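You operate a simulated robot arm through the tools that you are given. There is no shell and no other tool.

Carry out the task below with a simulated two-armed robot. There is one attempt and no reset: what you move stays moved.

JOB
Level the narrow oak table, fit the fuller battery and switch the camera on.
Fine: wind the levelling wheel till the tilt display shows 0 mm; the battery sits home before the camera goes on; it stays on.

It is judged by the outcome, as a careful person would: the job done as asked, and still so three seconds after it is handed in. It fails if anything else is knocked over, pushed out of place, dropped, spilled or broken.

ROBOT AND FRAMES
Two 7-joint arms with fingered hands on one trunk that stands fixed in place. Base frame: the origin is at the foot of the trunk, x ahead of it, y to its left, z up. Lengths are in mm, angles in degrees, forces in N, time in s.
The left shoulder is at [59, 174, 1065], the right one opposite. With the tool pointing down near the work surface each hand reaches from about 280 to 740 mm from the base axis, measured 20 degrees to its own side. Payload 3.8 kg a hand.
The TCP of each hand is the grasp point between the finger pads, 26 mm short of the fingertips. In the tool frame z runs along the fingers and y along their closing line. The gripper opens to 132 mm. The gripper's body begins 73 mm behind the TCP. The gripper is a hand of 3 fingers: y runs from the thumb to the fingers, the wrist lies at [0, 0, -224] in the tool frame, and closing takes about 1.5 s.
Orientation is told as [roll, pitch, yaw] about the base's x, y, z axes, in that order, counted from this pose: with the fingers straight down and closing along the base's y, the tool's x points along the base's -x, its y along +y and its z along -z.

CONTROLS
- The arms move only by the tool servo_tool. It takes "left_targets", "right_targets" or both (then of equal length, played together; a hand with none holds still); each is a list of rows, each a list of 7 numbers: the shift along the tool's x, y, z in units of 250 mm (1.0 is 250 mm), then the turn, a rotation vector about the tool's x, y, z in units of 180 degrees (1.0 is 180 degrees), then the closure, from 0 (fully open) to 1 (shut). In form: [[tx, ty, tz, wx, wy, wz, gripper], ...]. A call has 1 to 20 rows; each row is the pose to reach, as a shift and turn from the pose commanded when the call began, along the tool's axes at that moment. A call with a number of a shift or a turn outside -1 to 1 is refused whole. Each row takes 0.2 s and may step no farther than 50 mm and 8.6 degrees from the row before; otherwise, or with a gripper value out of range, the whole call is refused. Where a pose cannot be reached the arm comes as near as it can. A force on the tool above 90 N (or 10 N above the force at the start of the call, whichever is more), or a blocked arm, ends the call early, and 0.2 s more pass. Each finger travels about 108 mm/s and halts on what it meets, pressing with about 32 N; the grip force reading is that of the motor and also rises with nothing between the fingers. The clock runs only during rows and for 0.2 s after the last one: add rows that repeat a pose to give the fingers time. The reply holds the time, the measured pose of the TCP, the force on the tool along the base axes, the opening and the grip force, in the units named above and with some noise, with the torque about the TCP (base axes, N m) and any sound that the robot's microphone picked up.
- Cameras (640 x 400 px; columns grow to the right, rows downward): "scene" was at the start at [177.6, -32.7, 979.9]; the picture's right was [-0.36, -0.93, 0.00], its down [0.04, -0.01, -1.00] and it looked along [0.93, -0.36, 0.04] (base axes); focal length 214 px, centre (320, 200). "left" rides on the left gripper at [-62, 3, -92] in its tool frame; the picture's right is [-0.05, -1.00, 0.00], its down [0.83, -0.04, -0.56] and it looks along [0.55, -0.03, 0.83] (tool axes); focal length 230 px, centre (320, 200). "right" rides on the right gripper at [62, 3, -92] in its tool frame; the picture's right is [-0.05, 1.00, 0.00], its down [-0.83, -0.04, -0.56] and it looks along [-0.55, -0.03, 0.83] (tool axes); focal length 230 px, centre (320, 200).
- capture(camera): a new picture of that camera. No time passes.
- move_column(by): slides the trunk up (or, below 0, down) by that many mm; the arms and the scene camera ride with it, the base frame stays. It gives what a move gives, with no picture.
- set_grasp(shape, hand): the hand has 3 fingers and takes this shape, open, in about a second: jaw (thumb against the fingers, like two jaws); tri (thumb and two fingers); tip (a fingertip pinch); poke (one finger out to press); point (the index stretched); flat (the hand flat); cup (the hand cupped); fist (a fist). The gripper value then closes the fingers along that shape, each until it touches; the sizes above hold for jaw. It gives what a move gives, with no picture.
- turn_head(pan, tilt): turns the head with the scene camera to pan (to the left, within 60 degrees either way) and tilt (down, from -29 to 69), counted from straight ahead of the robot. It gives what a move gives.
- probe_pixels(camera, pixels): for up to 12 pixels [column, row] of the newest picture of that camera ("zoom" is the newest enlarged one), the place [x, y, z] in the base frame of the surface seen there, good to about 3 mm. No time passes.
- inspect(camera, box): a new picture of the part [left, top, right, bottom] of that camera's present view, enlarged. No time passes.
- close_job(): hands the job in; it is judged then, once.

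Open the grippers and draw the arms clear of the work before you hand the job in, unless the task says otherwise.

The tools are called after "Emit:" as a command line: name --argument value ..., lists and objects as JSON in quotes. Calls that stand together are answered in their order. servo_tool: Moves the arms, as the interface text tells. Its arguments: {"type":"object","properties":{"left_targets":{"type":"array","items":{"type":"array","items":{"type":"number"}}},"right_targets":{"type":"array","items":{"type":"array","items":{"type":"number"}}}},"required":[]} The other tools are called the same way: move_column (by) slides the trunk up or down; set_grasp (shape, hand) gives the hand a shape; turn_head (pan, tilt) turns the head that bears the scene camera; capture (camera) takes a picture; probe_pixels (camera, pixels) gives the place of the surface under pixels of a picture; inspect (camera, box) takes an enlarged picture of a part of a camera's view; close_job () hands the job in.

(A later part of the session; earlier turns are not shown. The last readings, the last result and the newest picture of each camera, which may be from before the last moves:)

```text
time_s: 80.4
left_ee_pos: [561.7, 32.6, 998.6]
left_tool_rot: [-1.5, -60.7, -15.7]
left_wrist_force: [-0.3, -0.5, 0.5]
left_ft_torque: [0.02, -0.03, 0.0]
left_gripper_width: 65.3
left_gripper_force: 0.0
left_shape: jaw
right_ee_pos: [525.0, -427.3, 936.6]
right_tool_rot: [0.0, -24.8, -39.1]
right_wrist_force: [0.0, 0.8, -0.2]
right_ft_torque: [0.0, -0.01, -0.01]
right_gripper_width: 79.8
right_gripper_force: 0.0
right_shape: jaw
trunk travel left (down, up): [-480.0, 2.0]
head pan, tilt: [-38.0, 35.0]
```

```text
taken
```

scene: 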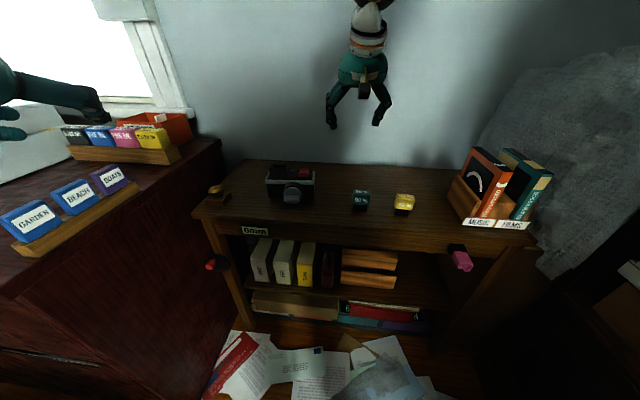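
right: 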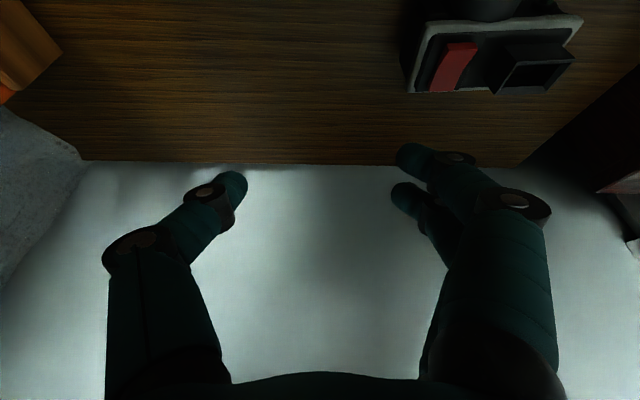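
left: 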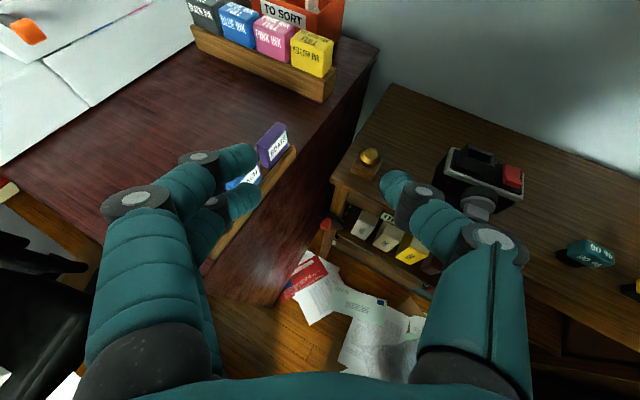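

The hand stops at (525,-427,937): with the raised trunk it can't get lower. I lower the trunk 105 mm back to nominal (hand will ride down to z≈832, still above everything).

Emit:
move_column --by -90

Emit:
capture --camera "scene"

Emit:
capture --camera "right"

```text
time_s: 81.5
left_ee_pos: [557.8, 34.2, 909.1]
left_tool_rot: [-1.8, -60.8, -15.6]
left_wrist_force: [0.1, -0.1, 0.9]
left_ft_torque: [0.0, 0.01, 0.06]
left_gripper_width: 65.7
left_gripper_force: 0.0
left_shape: jaw
right_ee_pos: [508.4, -419.5, 726.2]
right_tool_rot: [-7.3, -14.1, -36.3]
right_wrist_force: [-9.4, 11.0, 48.1]
right_ft_torque: [1.46, -0.42, 0.38]
right_gripper_width: 69.0
right_gripper_force: 0.0
right_shape: jaw
trunk travel left (down, up): [-392.0, 90.0]
head pan, tilt: [-38.0, 35.0]
stopped: the force on the tool passed its limit at 96 N (the readings are from after the stop); the commanded pose is now the measured one
```

```text
taken
```

scene: 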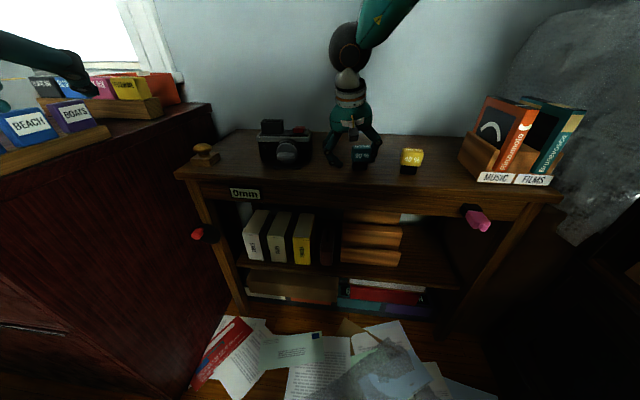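

```text
taken
```

right: 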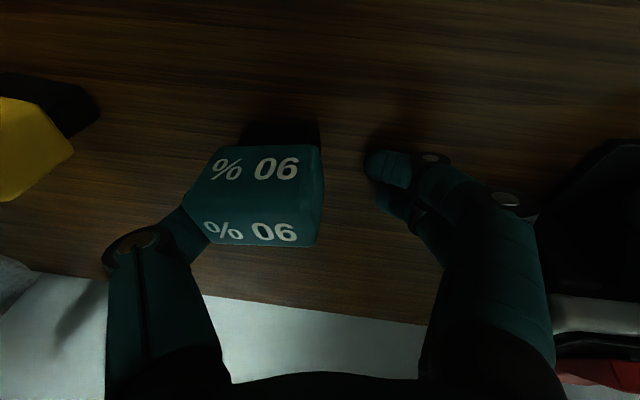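

The arm re-solved itself during the trunk move and came down; the move stopped with the fingers touching the table on either side of the 90% battery, which still stands. I lift straight up gently without closing.

Emit:
servo_tool --right_targets '[[-0.0098, -0.005, -0.0385, 0, 0, 0, 0.47], [-0.0195, -0.0099, -0.077, 0, 0, 0, 0.47], [-0.0293, -0.0149, -0.1155, 0, 0, 0, 0.47]]'

Emit:
capture --camera "right"

Emit:
inspect --camera "scene" --box '[240, 90, 460, 200]'

```text
time_s: 82.3
left_ee_pos: [560.7, 34.0, 907.9]
left_tool_rot: [-1.7, -60.4, -15.6]
left_wrist_force: [0.3, 0.0, -0.5]
left_ft_torque: [0.02, 0.01, 0.01]
left_gripper_width: 65.5
left_gripper_force: 0.1
left_shape: jaw
right_ee_pos: [503.1, -424.7, 749.5]
right_tool_rot: [-8.2, -13.5, -36.3]
right_wrist_force: [-0.7, 0.2, -0.5]
right_ft_torque: [0.0, 0.03, 0.01]
right_gripper_width: 70.2
right_gripper_force: 0.1
right_shape: jaw
trunk travel left (down, up): [-392.0, 90.0]
head pan, tilt: [-38.0, 35.0]
```

```text
taken
```

right: 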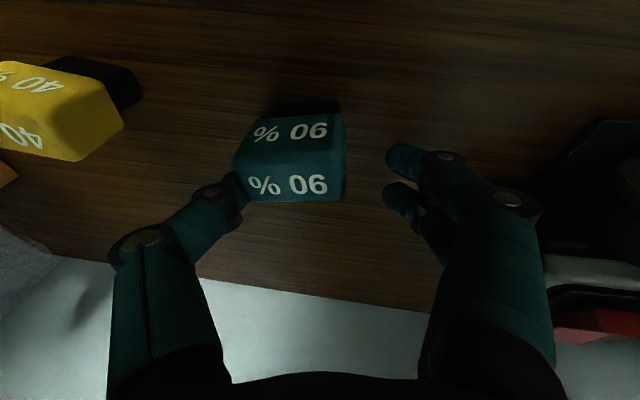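

```text
2.91 times, centred on (350, 145) of scene
```

zoom: 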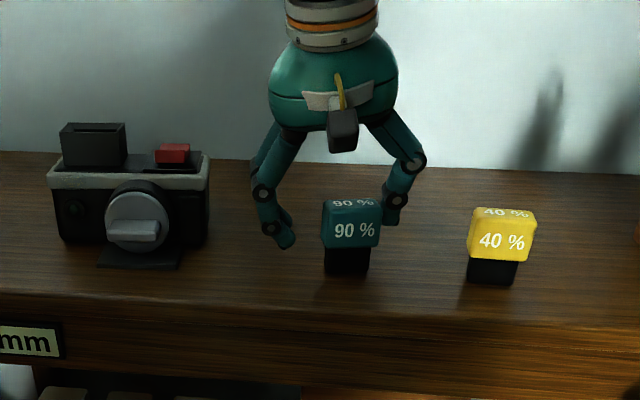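

The battery and everything else still stand; no out-of-reach flag now. I check the battery's exact pose from the right camera.

Emit:
inspect --camera "right" --box '[220, 90, 360, 210]'

Emit:
probe_pixels --camera "zoom" --pixels '[[140, 290], [550, 290], [300, 250], [130, 340], [540, 360], [320, 365], [180, 180], [530, 150], [350, 130], [200, 230], [540, 240], [400, 70]]'

```text
3.33 times, centred on (290, 150) of right
```

zoom: 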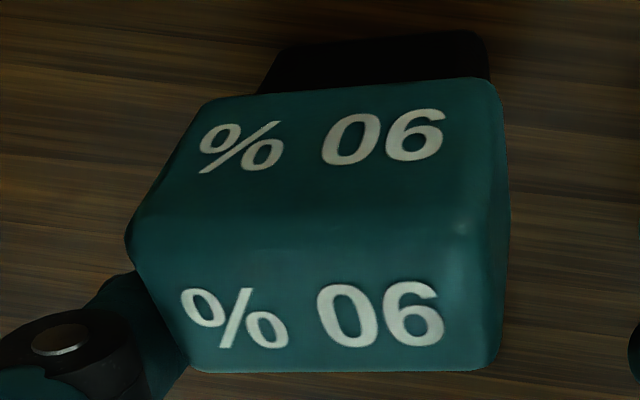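

```text
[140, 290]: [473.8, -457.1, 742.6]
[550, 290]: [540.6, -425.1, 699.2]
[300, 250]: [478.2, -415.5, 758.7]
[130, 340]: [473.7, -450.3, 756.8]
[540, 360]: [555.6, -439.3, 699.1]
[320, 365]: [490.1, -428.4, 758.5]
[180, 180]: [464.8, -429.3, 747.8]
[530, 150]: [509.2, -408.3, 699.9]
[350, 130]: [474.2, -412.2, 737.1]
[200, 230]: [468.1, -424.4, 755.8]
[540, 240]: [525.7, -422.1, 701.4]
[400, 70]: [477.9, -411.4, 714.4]
```

I probe the top face corners of the battery in this zoom.

Emit:
probe_pixels --camera "zoom" --pixels '[[150, 255], [490, 250], [195, 355], [490, 355], [320, 240], [420, 362], [250, 362], [170, 300], [497, 300], [330, 300], [180, 120], [490, 100]]'

```text
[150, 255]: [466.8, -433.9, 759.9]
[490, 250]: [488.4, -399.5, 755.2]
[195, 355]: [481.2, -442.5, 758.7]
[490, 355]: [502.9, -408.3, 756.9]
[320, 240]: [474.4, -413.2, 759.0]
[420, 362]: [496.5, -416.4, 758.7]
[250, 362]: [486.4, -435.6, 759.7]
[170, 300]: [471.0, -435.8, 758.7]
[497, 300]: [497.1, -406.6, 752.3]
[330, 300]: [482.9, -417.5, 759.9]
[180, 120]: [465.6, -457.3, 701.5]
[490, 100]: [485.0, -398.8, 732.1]
```

The battery shifted ~8 mm and turned: its long axis is now at azimuth ≈57.7°, centre (484.8,-421,758 top). I rise 60 mm, then align the hand over it (pitch -20°, yaw -32.3°).

Emit:
servo_tool --right_targets '[[-0.0187, -0.0111, -0.077, 0, 0, 0, 0.47], [-0.0373, -0.0222, -0.154, 0, 0, 0, 0.47], [-0.056, -0.0333, -0.231, 0, 0, 0, 0.47], [-0.0409, -0.0424, -0.239, -0.013, -0.0094, -0.0047, 0.47], [-0.0258, -0.0515, -0.247, -0.026, -0.0188, -0.0094, 0.47], [-0.0107, -0.0605, -0.2551, -0.0389, -0.0282, -0.014, 0.47], [0.0044, -0.0696, -0.2632, -0.0519, -0.0376, -0.0187, 0.47]]'

Emit:
capture --camera "right"

Emit:
capture --camera "scene"

```text
time_s: 83.9
left_ee_pos: [560.5, 33.2, 908.4]
left_tool_rot: [-1.6, -60.5, -15.7]
left_wrist_force: [-0.3, -0.2, 0.4]
left_ft_torque: [0.01, -0.01, 0.01]
left_gripper_width: 65.4
left_gripper_force: 0.1
left_shape: jaw
right_ee_pos: [492.4, -427.8, 821.9]
right_tool_rot: [0.0, -19.8, -32.1]
right_wrist_force: [-0.5, 0.1, 0.7]
right_ft_torque: [0.01, -0.01, 0.03]
right_gripper_width: 70.0
right_gripper_force: 0.1
right_shape: jaw
right hand out of reach, approached as far as the arm can: row 7
trunk travel left (down, up): [-392.0, 90.0]
head pan, tilt: [-38.0, 35.0]
```

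```text
taken
```

right: 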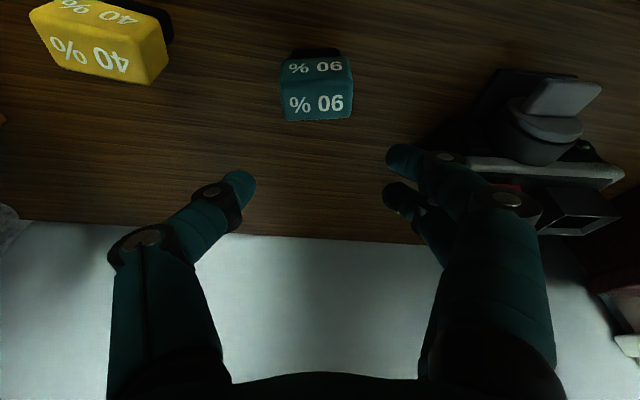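

```text
taken
```

scene: 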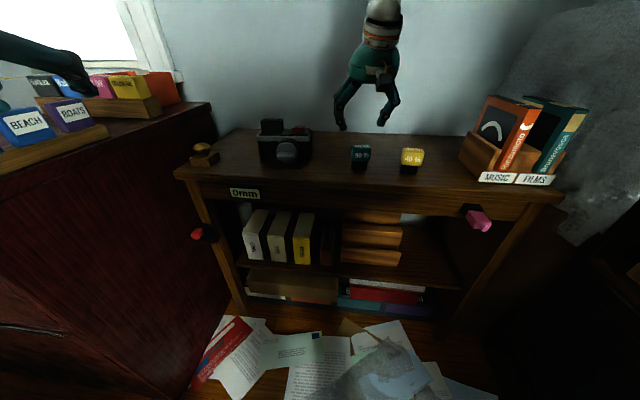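

Orientation is right with a small shortfall. Before picking, I test whether this posture reaches the socket: I move empty to above it (676,-299,880) with the same tilt and yaw -39.6°.

Emit:
servo_tool --right_targets '[[-0.0408, 0.0826, -0.03, 0.0014, 0, 0.0039, 0.47], [-0.0816, 0.1652, -0.05, 0.0028, 0, 0.0078, 0.47], [-0.1224, 0.2478, -0.06, 0.0042, 0, 0.0118, 0.47], [-0.1632, 0.3304, -0.07, 0.0056, 0, 0.0157, 0.47], [-0.204, 0.413, -0.08, 0.0071, 0, 0.0196, 0.47], [-0.2448, 0.4956, -0.085, 0.0085, 0, 0.0235, 0.47], [-0.2856, 0.5782, -0.09, 0.0099, 0, 0.0274, 0.47], [-0.3264, 0.6608, -0.095, 0.0113, 0, 0.0314, 0.47], [-0.3672, 0.7434, -0.0996, 0.0127, 0, 0.0353, 0.47], [-0.408, 0.826, -0.0996, 0.0141, 0, 0.0392, 0.47]]'

Emit:
capture --camera "right"

Emit:
capture --camera "scene"

```text
time_s: 86.1
left_ee_pos: [561.2, 32.2, 908.2]
left_tool_rot: [-1.7, -60.4, -15.7]
left_wrist_force: [1.1, 0.3, 0.1]
left_ft_torque: [0.0, -0.02, -0.03]
left_gripper_width: 65.1
left_gripper_force: 0.1
left_shape: jaw
right_ee_pos: [611.3, -343.7, 867.6]
right_tool_rot: [0.2, -20.2, -39.5]
right_wrist_force: [0.0, 0.0, 0.7]
right_ft_torque: [-0.02, -0.01, -0.01]
right_gripper_width: 70.3
right_gripper_force: 0.1
right_shape: jaw
right hand out of reach, approached as far as the arm can: row 7, 8, 9, 10
trunk travel left (down, up): [-392.0, 90.0]
head pan, tilt: [-38.0, 35.0]
```

```text
taken
```

right: 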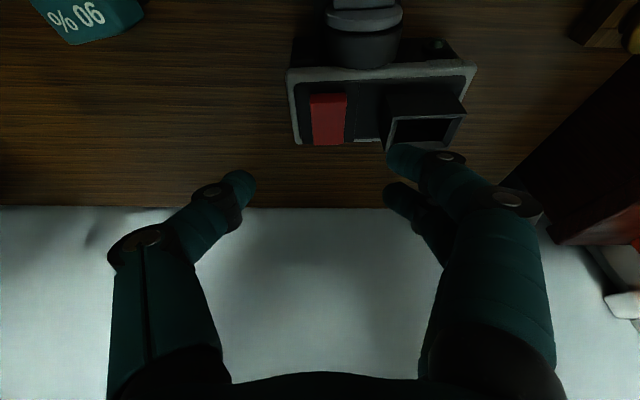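

```text
taken
```

scene: 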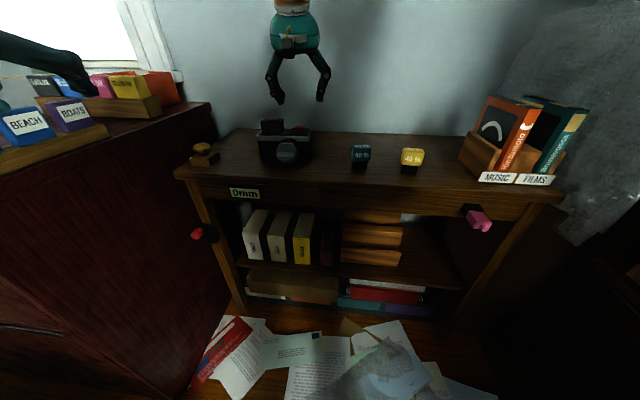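

It reached (611,-344,868) this time. I test small further steps toward the socket from here to see whether the limit is hard.

Emit:
servo_tool --right_targets '[[-0.01, 0.035, 0, 0, 0, 0, 0.47], [-0.02, 0.07, 0, 0, 0, 0, 0.47], [-0.03, 0.105, 0, 0, 0, 0, 0.47]]'

```text
time_s: 86.9
left_ee_pos: [561.9, 33.5, 908.8]
left_tool_rot: [-1.7, -60.5, -15.7]
left_wrist_force: [0.0, 0.0, -0.7]
left_ft_torque: [-0.03, 0.0, 0.03]
left_gripper_width: 65.5
left_gripper_force: 0.0
left_shape: jaw
right_ee_pos: [611.3, -344.5, 866.6]
right_tool_rot: [0.2, -20.2, -39.6]
right_wrist_force: [-0.1, -0.3, 0.0]
right_ft_torque: [0.0, -0.02, -0.02]
right_gripper_width: 70.1
right_gripper_force: 0.0
right_shape: jaw
right hand out of reach, approached as far as the arm can: row 1, 2, 3
trunk travel left (down, up): [-392.0, 90.0]
head pan, tilt: [-38.0, 35.0]
```

It is a hard limit in this orientation. I try adding 20° more forward tilt in place to see if that frees the arm.

Emit:
servo_tool --right_targets '[[0, 0, 0, 0, -0.0278, 0, 0.47], [0, 0, 0, 0, -0.0556, 0, 0.47], [0, 0, 0, 0, -0.0833, 0, 0.47], [0, 0, 0, 0, -0.1111, 0, 0.47]]'

Emit:
turn_head --pan -50 --tilt 0

Emit:
capture --camera "scene"

```text
time_s: 87.9
left_ee_pos: [561.0, 33.9, 908.8]
left_tool_rot: [-1.6, -60.5, -15.6]
left_wrist_force: [0.7, -0.1, -0.4]
left_ft_torque: [0.02, -0.03, 0.0]
left_gripper_width: 65.6
left_gripper_force: 0.0
left_shape: jaw
right_ee_pos: [613.8, -345.2, 867.3]
right_tool_rot: [0.0, -22.5, -39.6]
right_wrist_force: [-0.9, 0.1, -0.3]
right_ft_torque: [-0.03, 0.02, -0.01]
right_gripper_width: 69.9
right_gripper_force: 0.1
right_shape: jaw
right hand out of reach, approached as far as the arm can: row 2, 3, 4
trunk travel left (down, up): [-392.0, 90.0]
head pan, tilt: [-38.0, 35.0]
```

```text
time_s: 89.0
left_ee_pos: [560.6, 33.4, 909.2]
left_tool_rot: [-1.7, -60.5, -15.6]
left_wrist_force: [-0.4, 0.1, 0.1]
left_ft_torque: [0.02, -0.01, 0.03]
left_gripper_width: 65.5
left_gripper_force: 0.0
left_shape: jaw
right_ee_pos: [613.3, -344.7, 867.2]
right_tool_rot: [0.0, -22.4, -39.5]
right_wrist_force: [-0.3, 0.2, 0.8]
right_ft_torque: [-0.01, -0.02, -0.02]
right_gripper_width: 70.2
right_gripper_force: 0.1
right_shape: jaw
trunk travel left (down, up): [-392.0, 90.0]
head pan, tilt: [-50.0, 0.0]
```

```text
taken
```

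scene: 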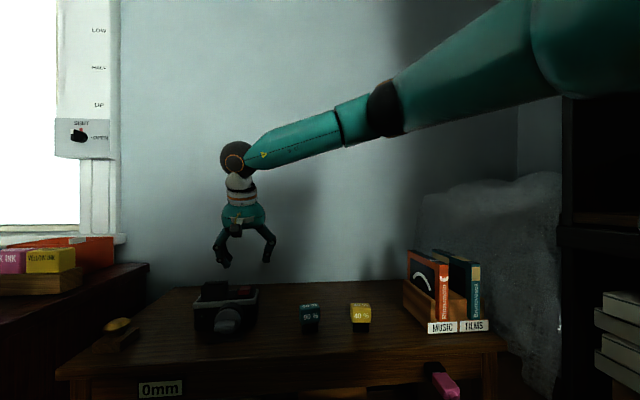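

Now the right arm looks almost straight in this view. I probe shoulder-side, elbow and wrist points to get the real 3D posture.

Emit:
probe_pixels --camera "scene" --pixels '[[238, 155], [262, 160], [300, 145], [340, 125], [385, 112], [420, 90], [480, 70], [550, 50], [620, 40], [240, 215], [230, 250], [270, 250]]'

```text
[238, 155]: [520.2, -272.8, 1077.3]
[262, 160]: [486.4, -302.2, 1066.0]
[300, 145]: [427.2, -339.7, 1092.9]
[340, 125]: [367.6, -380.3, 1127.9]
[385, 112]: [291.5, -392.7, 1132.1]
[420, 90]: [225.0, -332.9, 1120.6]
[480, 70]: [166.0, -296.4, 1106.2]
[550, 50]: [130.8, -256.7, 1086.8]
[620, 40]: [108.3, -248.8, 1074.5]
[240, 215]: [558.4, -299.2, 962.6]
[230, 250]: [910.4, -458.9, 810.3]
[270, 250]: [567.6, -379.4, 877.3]
```

The elbow is out to the right and the forearm heads left, so a hand pointing right (-40°) is unnatural; pointing left (+50°) with tilt should reach farther. I first go back to a neutral tool-down pose (500,-400,930), yaw 0.

Emit:
servo_tool --right_targets '[[0.0097, -0.0457, -0.0312, -0.0043, 0.012, -0.0217, 0.47], [0.0194, -0.0914, -0.0625, -0.0086, 0.0239, -0.0433, 0.47], [0.0292, -0.1372, -0.0937, -0.0129, 0.0359, -0.065, 0.47], [0.0389, -0.1829, -0.125, -0.0172, 0.0478, -0.0867, 0.47], [0.0486, -0.2286, -0.1562, -0.0215, 0.0598, -0.1084, 0.47], [0.0583, -0.2743, -0.1874, -0.0257, 0.0717, -0.13, 0.47], [0.068, -0.32, -0.2187, -0.03, 0.0837, -0.1517, 0.47], [0.0778, -0.3658, -0.2499, -0.0343, 0.0956, -0.1734, 0.47], [0.0875, -0.4115, -0.2812, -0.0386, 0.1076, -0.195, 0.47], [0.0972, -0.4572, -0.3124, -0.0429, 0.1195, -0.2167, 0.47]]'

```text
time_s: 91.2
left_ee_pos: [561.8, 34.2, 908.3]
left_tool_rot: [-1.8, -60.5, -15.7]
left_wrist_force: [0.4, -0.7, -0.6]
left_ft_torque: [-0.02, 0.0, 0.01]
left_gripper_width: 65.6
left_gripper_force: 0.0
left_shape: jaw
right_ee_pos: [501.2, -399.3, 931.1]
right_tool_rot: [0.0, 0.0, 0.1]
right_wrist_force: [0.3, 0.5, -0.7]
right_ft_torque: [-0.01, 0.03, 0.0]
right_gripper_width: 70.1
right_gripper_force: 0.0
right_shape: jaw
trunk travel left (down, up): [-392.0, 90.0]
head pan, tilt: [-50.0, 0.0]
```

Neutral pose reached exactly. Now I turn to yaw 57.7° with 30° tilt above the battery at (485,-421,830).

Emit:
servo_tool --right_targets '[[0.0066, -0.0087, 0.0404, -0.0084, -0.0152, -0.0313, 0.47], [0.0131, -0.0174, 0.0808, -0.0168, -0.0304, -0.0626, 0.47], [0.0197, -0.026, 0.1212, -0.0251, -0.0456, -0.0938, 0.47], [0.0262, -0.0347, 0.1616, -0.0335, -0.0608, -0.1251, 0.47], [0.0328, -0.0434, 0.202, -0.0419, -0.0761, -0.1564, 0.47], [0.0394, -0.0521, 0.2424, -0.0503, -0.0913, -0.1877, 0.47], [0.0459, -0.0608, 0.2828, -0.0587, -0.1065, -0.219, 0.47], [0.0525, -0.0694, 0.3232, -0.067, -0.1217, -0.2502, 0.47], [0.059, -0.0781, 0.3636, -0.0754, -0.1369, -0.2815, 0.47], [0.0656, -0.0868, 0.404, -0.0838, -0.1521, -0.3128, 0.47]]'

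Emit:
capture --camera "right"

Emit:
turn_head --pan -42 --tilt 30

Emit:
capture --camera "scene"

```text
time_s: 93.3
left_ee_pos: [560.6, 33.7, 908.6]
left_tool_rot: [-1.7, -60.5, -15.6]
left_wrist_force: [0.1, -0.9, -0.3]
left_ft_torque: [0.02, -0.01, -0.03]
left_gripper_width: 65.4
left_gripper_force: 0.1
left_shape: jaw
right_ee_pos: [485.4, -422.4, 828.6]
right_tool_rot: [-0.1, -30.1, 57.8]
right_wrist_force: [-0.3, -0.5, 0.7]
right_ft_torque: [-0.02, -0.02, -0.02]
right_gripper_width: 69.8
right_gripper_force: 0.1
right_shape: jaw
trunk travel left (down, up): [-392.0, 90.0]
head pan, tilt: [-50.0, 0.0]
```

```text
taken
```

right: 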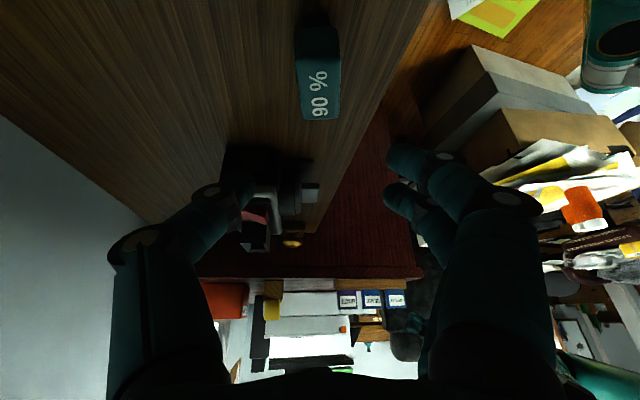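

```text
time_s: 94.3
left_ee_pos: [560.8, 32.8, 909.7]
left_tool_rot: [-1.7, -60.5, -15.5]
left_wrist_force: [-0.3, -0.1, 0.5]
left_ft_torque: [0.01, 0.02, 0.02]
left_gripper_width: 65.1
left_gripper_force: 0.1
left_shape: jaw
right_ee_pos: [484.3, -421.7, 829.6]
right_tool_rot: [-0.1, -30.0, 57.6]
right_wrist_force: [0.0, -0.1, 0.9]
right_ft_torque: [0.03, 0.0, -0.02]
right_gripper_width: 70.0
right_gripper_force: 0.1
right_shape: jaw
trunk travel left (down, up): [-392.0, 90.0]
head pan, tilt: [-42.0, 30.0]
```

```text
taken
```

scene: 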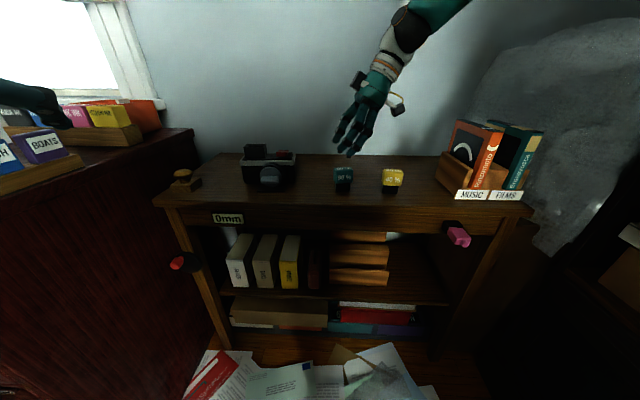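

This pose is reached exactly. I test the far reach with it: move empty above the socket (676,-299,880), yaw 50.4°, same tilt.

Emit:
servo_tool --right_targets '[[-0.0816, -0.0387, 0.0036, 0.002, 0, 0.0035, 0.47], [-0.1632, -0.0774, 0.0271, 0.0041, 0, 0.007, 0.47], [-0.2448, -0.1161, 0.0507, 0.0061, 0, 0.0105, 0.47], [-0.3264, -0.1548, 0.0743, 0.0081, 0, 0.014, 0.47], [-0.408, -0.1935, 0.0978, 0.0102, 0, 0.0176, 0.47], [-0.4896, -0.2322, 0.1214, 0.0122, 0, 0.0211, 0.47], [-0.5712, -0.2709, 0.145, 0.0142, 0, 0.0246, 0.47], [-0.6528, -0.3096, 0.1786, 0.0162, 0, 0.0281, 0.47], [-0.7344, -0.3483, 0.2021, 0.0183, 0, 0.0316, 0.47], [-0.816, -0.387, 0.2357, 0.0203, 0, 0.0351, 0.47]]'

Emit:
capture --camera "right"

Emit:
capture --camera "scene"

```text
time_s: 96.5
left_ee_pos: [561.6, 33.1, 908.7]
left_tool_rot: [-1.8, -60.4, -15.7]
left_wrist_force: [-1.2, 0.1, -0.4]
left_ft_torque: [0.0, 0.0, 0.0]
left_gripper_width: 65.4
left_gripper_force: 0.0
left_shape: jaw
right_ee_pos: [655.8, -303.7, 884.9]
right_tool_rot: [-0.1, -30.1, 50.3]
right_wrist_force: [-0.5, 1.0, 0.0]
right_ft_torque: [-0.05, 0.02, 0.0]
right_gripper_width: 70.1
right_gripper_force: 0.0
right_shape: jaw
right hand out of reach, approached as far as the arm can: row 10
trunk travel left (down, up): [-392.0, 90.0]
head pan, tilt: [-42.0, 30.0]
```

```text
taken
```

right: 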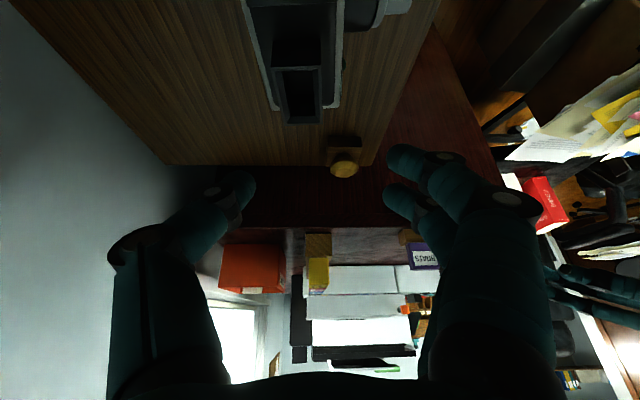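

```text
taken
```

scene: 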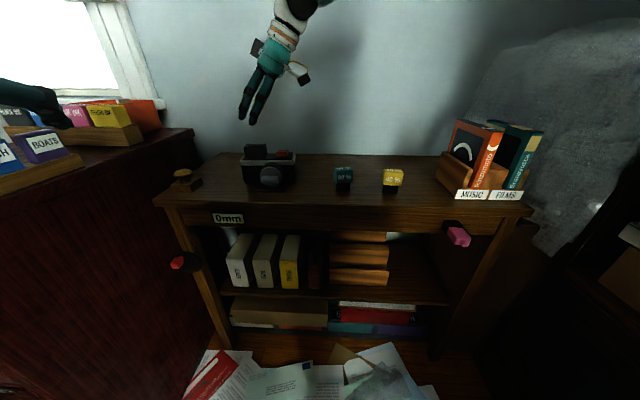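

With 30° tilt it reaches (656,-304,885), only ~20 mm short. I increase the tilt to 45° while moving onto the socket position to see if that closes the gap.

Emit:
servo_tool --right_targets '[[-0.0094, -0.0131, 0.017, 0, -0.0208, 0, 0.47], [-0.0188, -0.0263, 0.034, 0, -0.0417, 0, 0.47], [-0.0281, -0.0394, 0.051, 0, -0.0625, 0, 0.47], [-0.0375, -0.0525, 0.068, 0, -0.0833, 0, 0.47]]'

Emit:
capture --camera "right"

```text
time_s: 97.5
left_ee_pos: [560.7, 32.5, 908.6]
left_tool_rot: [-1.6, -60.5, -15.7]
left_wrist_force: [0.6, 0.3, 0.0]
left_ft_torque: [-0.01, -0.01, 0.0]
left_gripper_width: 65.6
left_gripper_force: 0.1
left_shape: jaw
right_ee_pos: [674.8, -297.7, 876.0]
right_tool_rot: [-0.1, -45.1, 50.4]
right_wrist_force: [0.2, 0.2, 0.8]
right_ft_torque: [0.01, 0.02, -0.04]
right_gripper_width: 69.8
right_gripper_force: 0.1
right_shape: jaw
trunk travel left (down, up): [-392.0, 90.0]
head pan, tilt: [-42.0, 30.0]
```

```text
taken
```

right: 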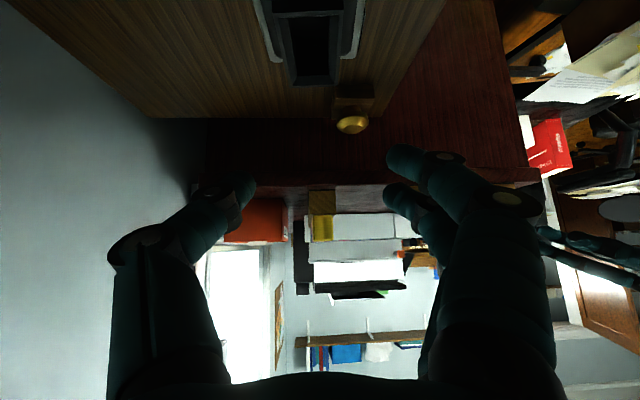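

With 45° tilt the socket point is reached exactly. So I'll grasp the battery with this same tilt: I move to a pre-grasp point up-right of the battery, hand aligned to its azimuth (57.7°).

Emit:
servo_tool --right_targets '[[0.0805, 0.0198, -0.0525, -0.0024, 0, -0.0024, 0.5], [0.1609, 0.0395, -0.1049, -0.0048, 0, -0.0048, 0.5], [0.2414, 0.0593, -0.1574, -0.0072, 0, -0.0072, 0.5], [0.3219, 0.0791, -0.2099, -0.0096, 0, -0.0096, 0.5], [0.4023, 0.0988, -0.2623, -0.012, 0, -0.012, 0.5], [0.4828, 0.1186, -0.3148, -0.0144, 0, -0.0144, 0.5], [0.5633, 0.1384, -0.3673, -0.0167, 0, -0.0167, 0.5], [0.6437, 0.1581, -0.4197, -0.0191, 0, -0.0191, 0.5], [0.7242, 0.1779, -0.4722, -0.0215, 0, -0.0215, 0.5], [0.8047, 0.1977, -0.5247, -0.0239, 0, -0.0239, 0.5], [0.8851, 0.2174, -0.5771, -0.0263, 0, -0.0263, 0.5], [0.9656, 0.2372, -0.6296, -0.0287, 0, -0.0287, 0.5]]'

Emit:
capture --camera "right"

Emit:
capture --camera "scene"

```text
time_s: 100.1
left_ee_pos: [561.3, 32.5, 909.3]
left_tool_rot: [-1.6, -60.5, -15.7]
left_wrist_force: [-0.1, 0.0, -0.1]
left_ft_torque: [0.03, 0.01, -0.01]
left_gripper_width: 65.6
left_gripper_force: 0.0
left_shape: jaw
right_ee_pos: [449.3, -477.7, 814.6]
right_tool_rot: [0.0, -45.0, 57.7]
right_wrist_force: [-0.3, 0.2, 0.1]
right_ft_torque: [-0.01, 0.05, -0.03]
right_gripper_width: 66.8
right_gripper_force: 0.1
right_shape: jaw
trunk travel left (down, up): [-392.0, 90.0]
head pan, tilt: [-42.0, 30.0]
```

```text
taken
```

right: 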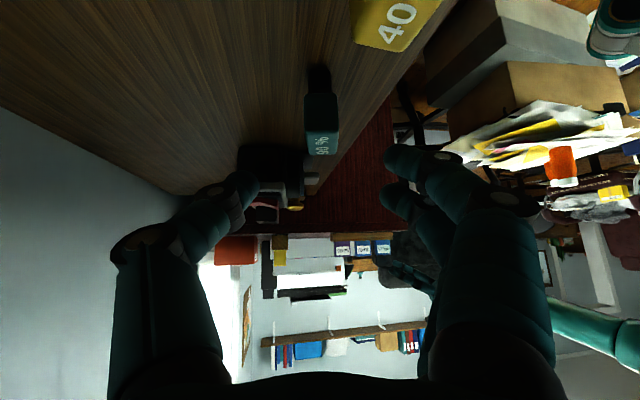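

```text
taken
```

scene: 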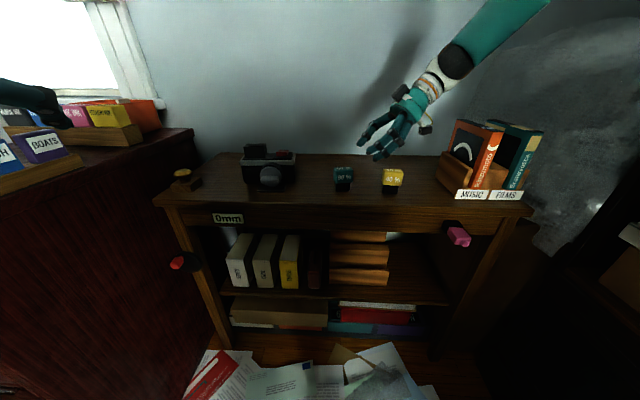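

Pre-grasp reached; the 90% battery is at (320,125) in the right view. I zoom to verify its pose before the final approach.

Emit:
inspect --camera "right" --box '[270, 50, 380, 170]'

Emit:
inspect --camera "scene" --box '[310, 90, 450, 200]'

```text
3.33 times, centred on (325, 110) of right
```

zoom: 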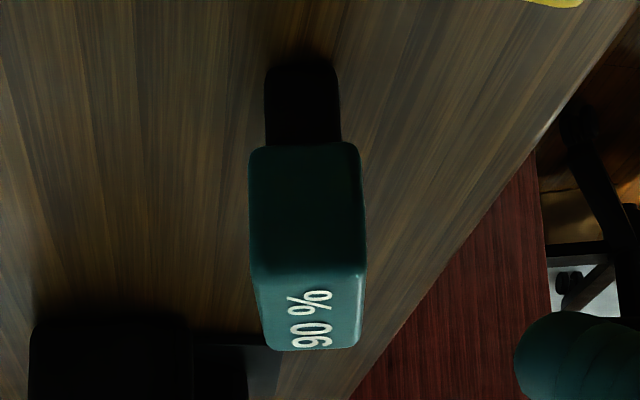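

```text
3.64 times, centred on (380, 145) of scene
```

zoom: 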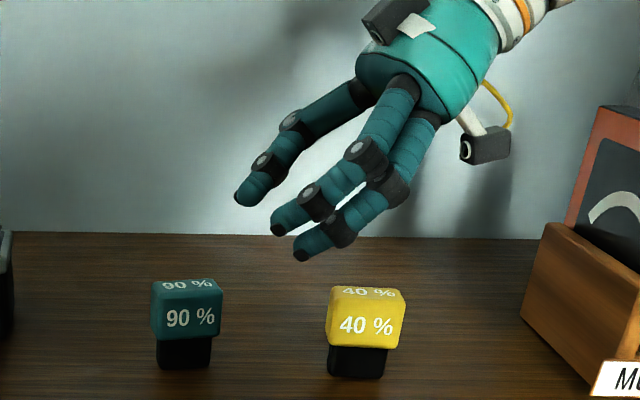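

The view shows good alignment: battery square to the hand, fingers aimed at it with the 40% battery well clear. I slide in along the tool axis by 79 mm, fingers open 65 mm.

Emit:
servo_tool --right_targets '[[-0.0013, 0.0002, 0.063, 0, 0, 0, 0.5], [-0.0026, 0.0004, 0.1261, 0, 0, 0, 0.5], [-0.0038, 0.0006, 0.1891, 0, 0, 0, 0.52], [-0.0051, 0.0008, 0.2522, 0, 0, 0, 0.54], [-0.0064, 0.001, 0.3152, 0, 0, 0, 0.56]]'

Emit:
inspect --camera "scene" --box '[310, 90, 450, 200]'

Emit:
capture --camera "right"

```text
time_s: 101.3
left_ee_pos: [562.2, 33.7, 907.8]
left_tool_rot: [-1.7, -60.5, -15.6]
left_wrist_force: [-0.5, 0.3, -0.9]
left_ft_torque: [0.02, 0.0, 0.01]
left_gripper_width: 65.1
left_gripper_force: 0.1
left_shape: jaw
right_ee_pos: [480.1, -429.1, 761.1]
right_tool_rot: [0.0, -45.1, 57.5]
right_wrist_force: [0.8, -0.1, -0.6]
right_ft_torque: [0.02, -0.04, 0.0]
right_gripper_width: 58.6
right_gripper_force: 0.0
right_shape: jaw
trunk travel left (down, up): [-392.0, 90.0]
head pan, tilt: [-42.0, 30.0]
```

```text
3.64 times, centred on (380, 145) of scene
```

zoom: 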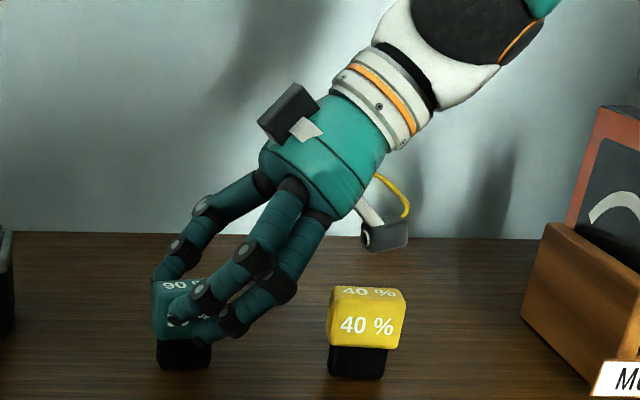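

```text
taken
```

right: 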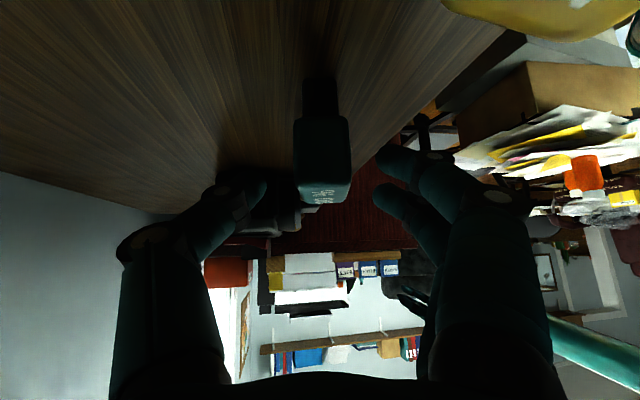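

The fingers straddle the battery without touching. I close the grip on it.

Emit:
servo_tool --right_targets '[[0, 0, 0, 0, 0, 0, 0.65], [0, 0, 0, 0, 0, 0, 0.75], [0, 0, 0, 0, 0, 0, 0.85], [0, 0, 0, 0, 0, 0, 0.95], [0, 0, 0, 0, 0, 0, 0.95], [0, 0, 0, 0, 0, 0, 0.95]]'

Emit:
inspect --camera "scene" --box '[310, 90, 450, 200]'

Emit:
inspect --camera "right" --box '[240, 60, 420, 230]'

```text
time_s: 102.7
left_ee_pos: [561.7, 32.9, 908.7]
left_tool_rot: [-1.7, -60.6, -15.6]
left_wrist_force: [0.1, -0.8, -0.6]
left_ft_torque: [-0.02, 0.0, -0.01]
left_gripper_width: 65.5
left_gripper_force: 0.0
left_shape: jaw
right_ee_pos: [480.4, -429.0, 761.4]
right_tool_rot: [0.0, -45.0, 57.7]
right_wrist_force: [0.1, 0.0, 0.0]
right_ft_torque: [0.0, -0.01, -0.01]
right_gripper_width: 20.7
right_gripper_force: 32.0
right_shape: jaw
trunk travel left (down, up): [-392.0, 90.0]
head pan, tilt: [-42.0, 30.0]
```

```text
3.64 times, centred on (380, 145) of scene
```

zoom: 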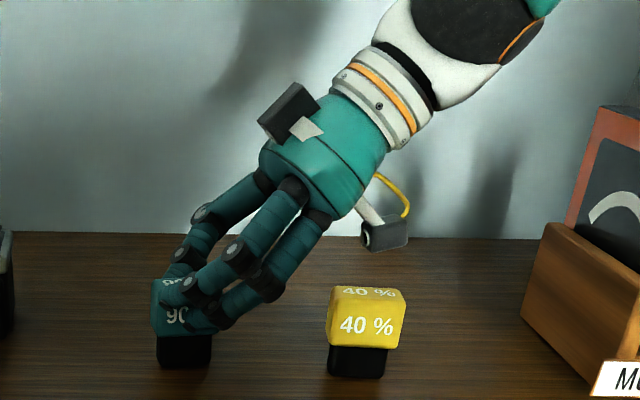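

```text
2.35 times, centred on (330, 145) of right
```

zoom: 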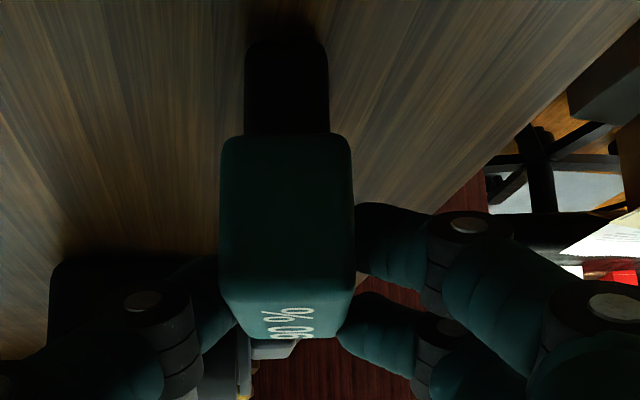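

Firm grip at 32 N, battery upright. I lift 25 mm straight up and check the hold.

Emit:
servo_tool --right_targets '[[-0.0236, 0, -0.0236, 0, 0, 0, 1.0], [-0.0471, 0, -0.0471, 0, 0, 0, 1.0], [-0.0707, 0, -0.0707, 0, 0, 0, 1.0]]'

Emit:
inspect --camera "scene" --box '[310, 90, 450, 200]'

Emit:
inspect --camera "right" --box '[240, 60, 420, 230]'

```text
time_s: 103.5
left_ee_pos: [560.7, 33.2, 908.6]
left_tool_rot: [-1.6, -60.5, -15.6]
left_wrist_force: [0.0, 0.0, -0.1]
left_ft_torque: [0.02, 0.0, -0.03]
left_gripper_width: 65.3
left_gripper_force: 0.2
left_shape: jaw
right_ee_pos: [481.3, -429.4, 786.3]
right_tool_rot: [0.0, -45.0, 57.8]
right_wrist_force: [-0.2, 0.1, -0.3]
right_ft_torque: [0.0, 0.04, 0.0]
right_gripper_width: 20.6
right_gripper_force: 32.1
right_shape: jaw
trunk travel left (down, up): [-392.0, 90.0]
head pan, tilt: [-42.0, 30.0]
```

```text
3.64 times, centred on (380, 145) of scene
```

zoom: 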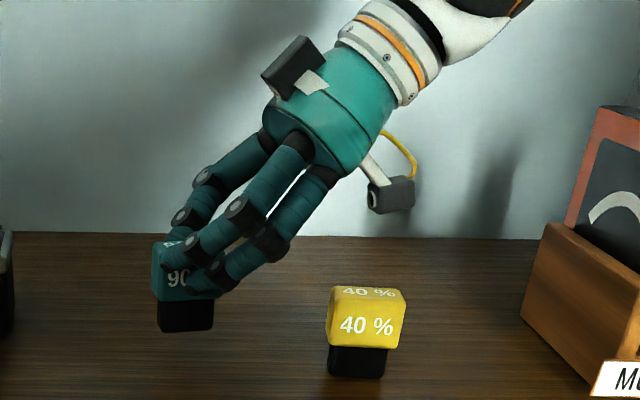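

```text
2.35 times, centred on (330, 145) of right
```

zoom: 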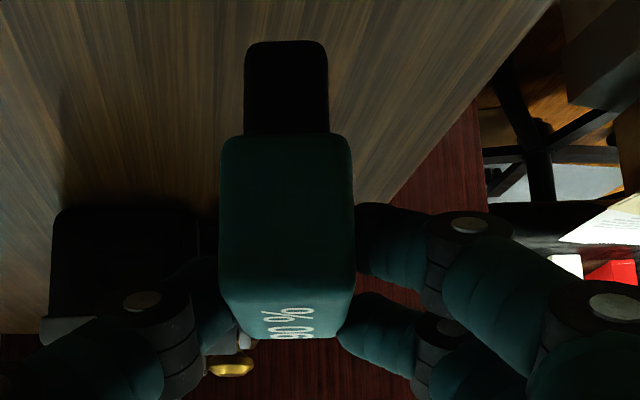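

The battery lifts securely and stays upright in the hand. I probe it in the hand to know its offset from the TCP.

Emit:
probe_pixels --camera "zoom" --pixels '[[285, 180], [230, 180], [345, 180], [285, 140], [285, 265], [285, 50], [252, 90], [322, 90], [285, 120], [285, 330], [235, 300], [340, 300]]'

Emit:
inspect --camera "scene" --box '[335, 150, 385, 190]'

```text
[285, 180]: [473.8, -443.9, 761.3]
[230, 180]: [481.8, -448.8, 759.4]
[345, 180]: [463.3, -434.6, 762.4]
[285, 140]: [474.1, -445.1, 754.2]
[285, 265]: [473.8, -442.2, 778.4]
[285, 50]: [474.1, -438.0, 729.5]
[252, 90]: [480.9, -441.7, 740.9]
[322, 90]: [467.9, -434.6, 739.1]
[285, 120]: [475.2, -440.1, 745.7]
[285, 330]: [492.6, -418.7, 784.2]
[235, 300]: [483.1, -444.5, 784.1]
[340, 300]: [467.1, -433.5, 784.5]
```

```text
10.00 times, centred on (360, 170) of scene
```

zoom: 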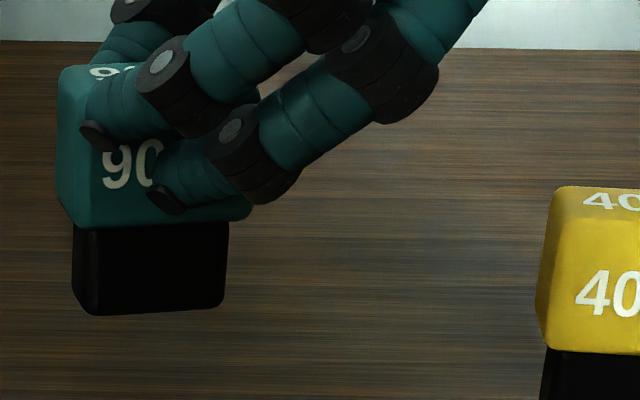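

In hand: battery centre is ~5 mm along the table axis and ~1 mm forward of the TCP; cap top 2 mm below TCP, foot bottom ~60 mm below. I lift another 100 mm and carry it over the socket (TCP ≈ 674,-304,890; yaw 50.6°).

Emit:
servo_tool --right_targets '[[-0.0707, 0, -0.0707, 0, 0, 0, 1.0], [-0.1414, 0, -0.1414, 0, 0, 0, 1.0], [-0.2121, 0, -0.2121, 0, 0, 0, 1.0], [-0.2828, 0, -0.2828, 0, 0, 0, 1.0], [-0.3429, -0.0384, -0.2248, 0.0028, 0, 0.0028, 1.0], [-0.403, -0.0769, -0.1667, 0.0057, 0, 0.0057, 1.0], [-0.4632, -0.1153, -0.1087, 0.0085, 0, 0.0085, 1.0], [-0.5233, -0.1538, -0.0506, 0.0113, 0, 0.0113, 1.0], [-0.5834, -0.1922, 0.0074, 0.0142, 0, 0.0142, 1.0], [-0.6435, -0.2306, 0.0654, 0.017, 0, 0.017, 1.0], [-0.7036, -0.2691, 0.1235, 0.0198, 0, 0.0198, 1.0], [-0.7638, -0.3075, 0.1815, 0.0226, 0, 0.0226, 1.0], [-0.8239, -0.346, 0.2396, 0.0255, 0, 0.0255, 1.0], [-0.884, -0.3844, 0.2976, 0.0283, 0, 0.0283, 1.0]]'

Emit:
capture --camera "right"

Emit:
capture --camera "scene"

```text
time_s: 106.5
left_ee_pos: [560.5, 33.5, 907.8]
left_tool_rot: [-1.6, -60.4, -15.6]
left_wrist_force: [-0.1, -0.1, 0.8]
left_ft_torque: [-0.03, 0.0, 0.03]
left_gripper_width: 65.3
left_gripper_force: 0.0
left_shape: jaw
right_ee_pos: [674.7, -304.8, 889.0]
right_tool_rot: [0.1, -44.9, 50.3]
right_wrist_force: [-0.3, -0.7, -0.8]
right_ft_torque: [-0.01, 0.04, -0.02]
right_gripper_width: 20.1
right_gripper_force: 32.0
right_shape: jaw
trunk travel left (down, up): [-392.0, 90.0]
head pan, tilt: [-42.0, 30.0]
```

```text
taken
```

right: 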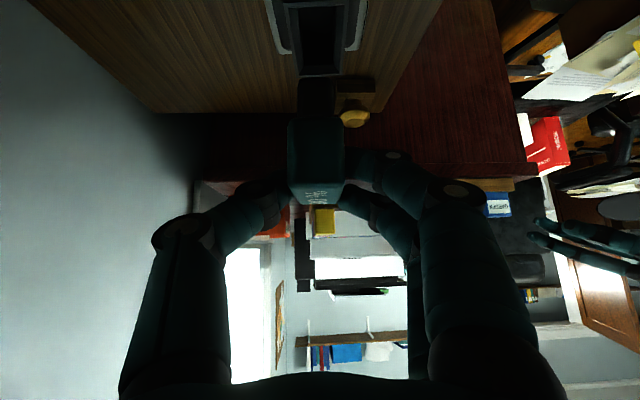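

```text
taken
```

scene: 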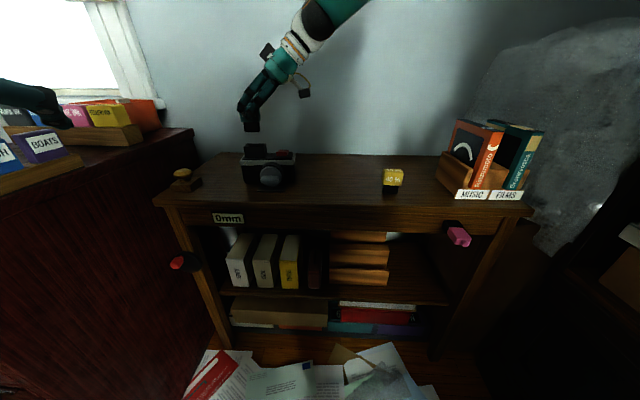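

The battery is held right above the socket. I zoom in with both cameras to check the alignment.

Emit:
inspect --camera "right" --box '[250, 0, 390, 100]'

Emit:
probe_pixels --camera "zoom" --pixels '[[165, 20], [400, 20], [220, 290], [390, 295], [150, 40], [200, 150], [430, 150], [310, 200], [310, 330], [240, 380], [380, 380], [310, 305]]'

Emit:
inspect --camera "scene" --box '[225, 80, 305, 190]'

```text
4.00 times, centred on (320, 50) of right
```

zoom: 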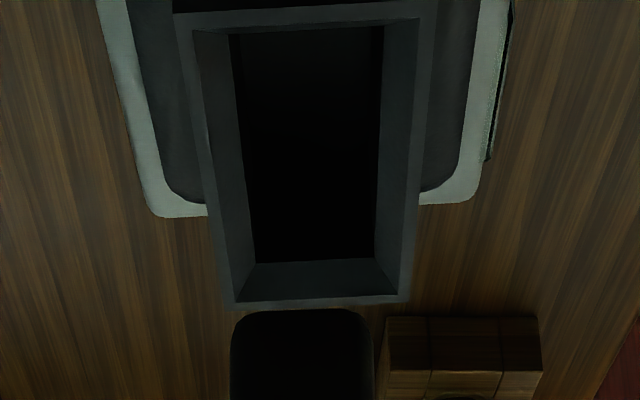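

```text
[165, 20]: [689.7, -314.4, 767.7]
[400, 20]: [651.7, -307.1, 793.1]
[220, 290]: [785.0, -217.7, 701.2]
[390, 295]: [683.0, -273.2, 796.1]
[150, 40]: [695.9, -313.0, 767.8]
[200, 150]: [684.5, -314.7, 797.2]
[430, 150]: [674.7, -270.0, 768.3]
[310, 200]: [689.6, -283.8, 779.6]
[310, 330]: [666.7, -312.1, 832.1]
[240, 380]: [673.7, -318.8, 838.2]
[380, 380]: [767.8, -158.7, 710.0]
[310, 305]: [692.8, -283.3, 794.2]
```

```text
3.64 times, centred on (265, 135) of scene
```

zoom: 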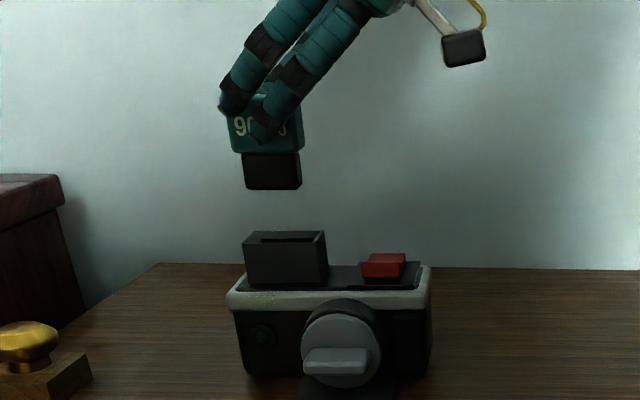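

In the right view the foot (232–375) sits about 1.6 mm behind the socket's centreline; clearance looks ~±4–5 mm. I now probe the front view for the sideways (table-axis) alignment.

Emit:
probe_pixels --camera "zoom" --pixels '[[247, 172], [272, 172], [297, 172], [234, 145], [300, 145], [247, 245], [285, 250], [320, 245], [249, 270], [322, 270], [260, 184], [290, 184]]'

```text
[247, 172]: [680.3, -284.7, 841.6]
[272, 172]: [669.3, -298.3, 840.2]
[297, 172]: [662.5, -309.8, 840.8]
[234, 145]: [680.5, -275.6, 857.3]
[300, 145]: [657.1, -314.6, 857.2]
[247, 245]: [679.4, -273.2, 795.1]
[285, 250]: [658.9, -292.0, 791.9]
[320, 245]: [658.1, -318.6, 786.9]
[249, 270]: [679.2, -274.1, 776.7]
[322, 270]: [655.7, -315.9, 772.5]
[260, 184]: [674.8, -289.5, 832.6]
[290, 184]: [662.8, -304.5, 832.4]
```

Alignment along the table axis is within ~1 mm; I shift 1.6 mm forward and lower 45 mm so the foot enters the socket, watching the force.

Emit:
servo_tool --right_targets '[[0.0141, 0.0064, 0.0141, 0, 0, 0, 1.0], [0.0354, 0.0064, 0.0354, 0, 0, 0, 1.0], [0.0566, 0.0064, 0.0566, 0, 0, 0, 1.0], [0.0778, 0.0064, 0.0778, 0, 0, 0, 1.0], [0.099, 0.0064, 0.099, 0, 0, 0, 1.0], [0.1131, 0.0064, 0.1131, 0, 0, 0, 1.0], [0.1273, 0.0064, 0.1273, 0, 0, 0, 1.0]]'

Emit:
inspect --camera "scene" --box '[225, 80, 305, 190]'

Emit:
inspect --camera "right" --box '[230, 20, 410, 150]'

```text
time_s: 108.1
left_ee_pos: [561.3, 32.5, 909.0]
left_tool_rot: [-1.7, -60.6, -15.7]
left_wrist_force: [-0.6, 0.1, -0.6]
left_ft_torque: [0.02, -0.01, -0.01]
left_gripper_width: 65.2
left_gripper_force: 0.2
left_shape: jaw
right_ee_pos: [663.8, -304.1, 852.7]
right_tool_rot: [-0.5, -45.2, 50.6]
right_wrist_force: [3.4, -1.6, 6.4]
right_ft_torque: [-0.01, -0.19, 0.0]
right_gripper_width: 20.1
right_gripper_force: 31.8
right_shape: jaw
right hand out of reach, approached as far as the arm can: row 4, 5, 6, 7
trunk travel left (down, up): [-392.0, 90.0]
head pan, tilt: [-42.0, 30.0]
```

```text
3.64 times, centred on (265, 135) of scene
```

zoom: 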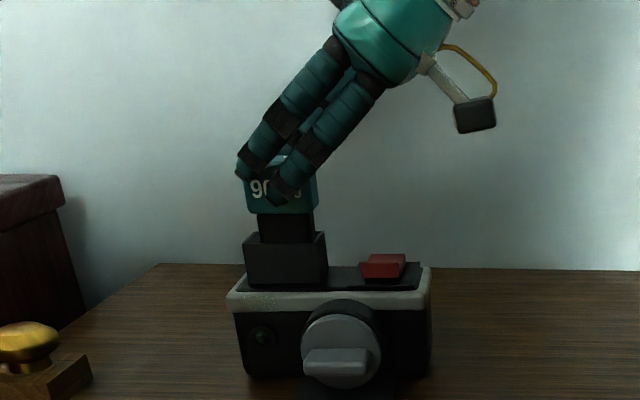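

```text
3.08 times, centred on (320, 85) of right
```

zoom: 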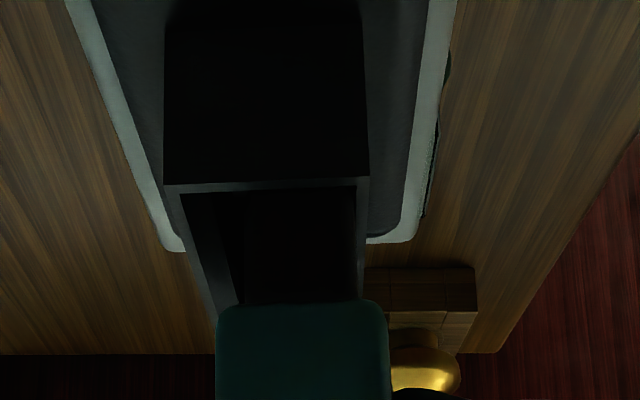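

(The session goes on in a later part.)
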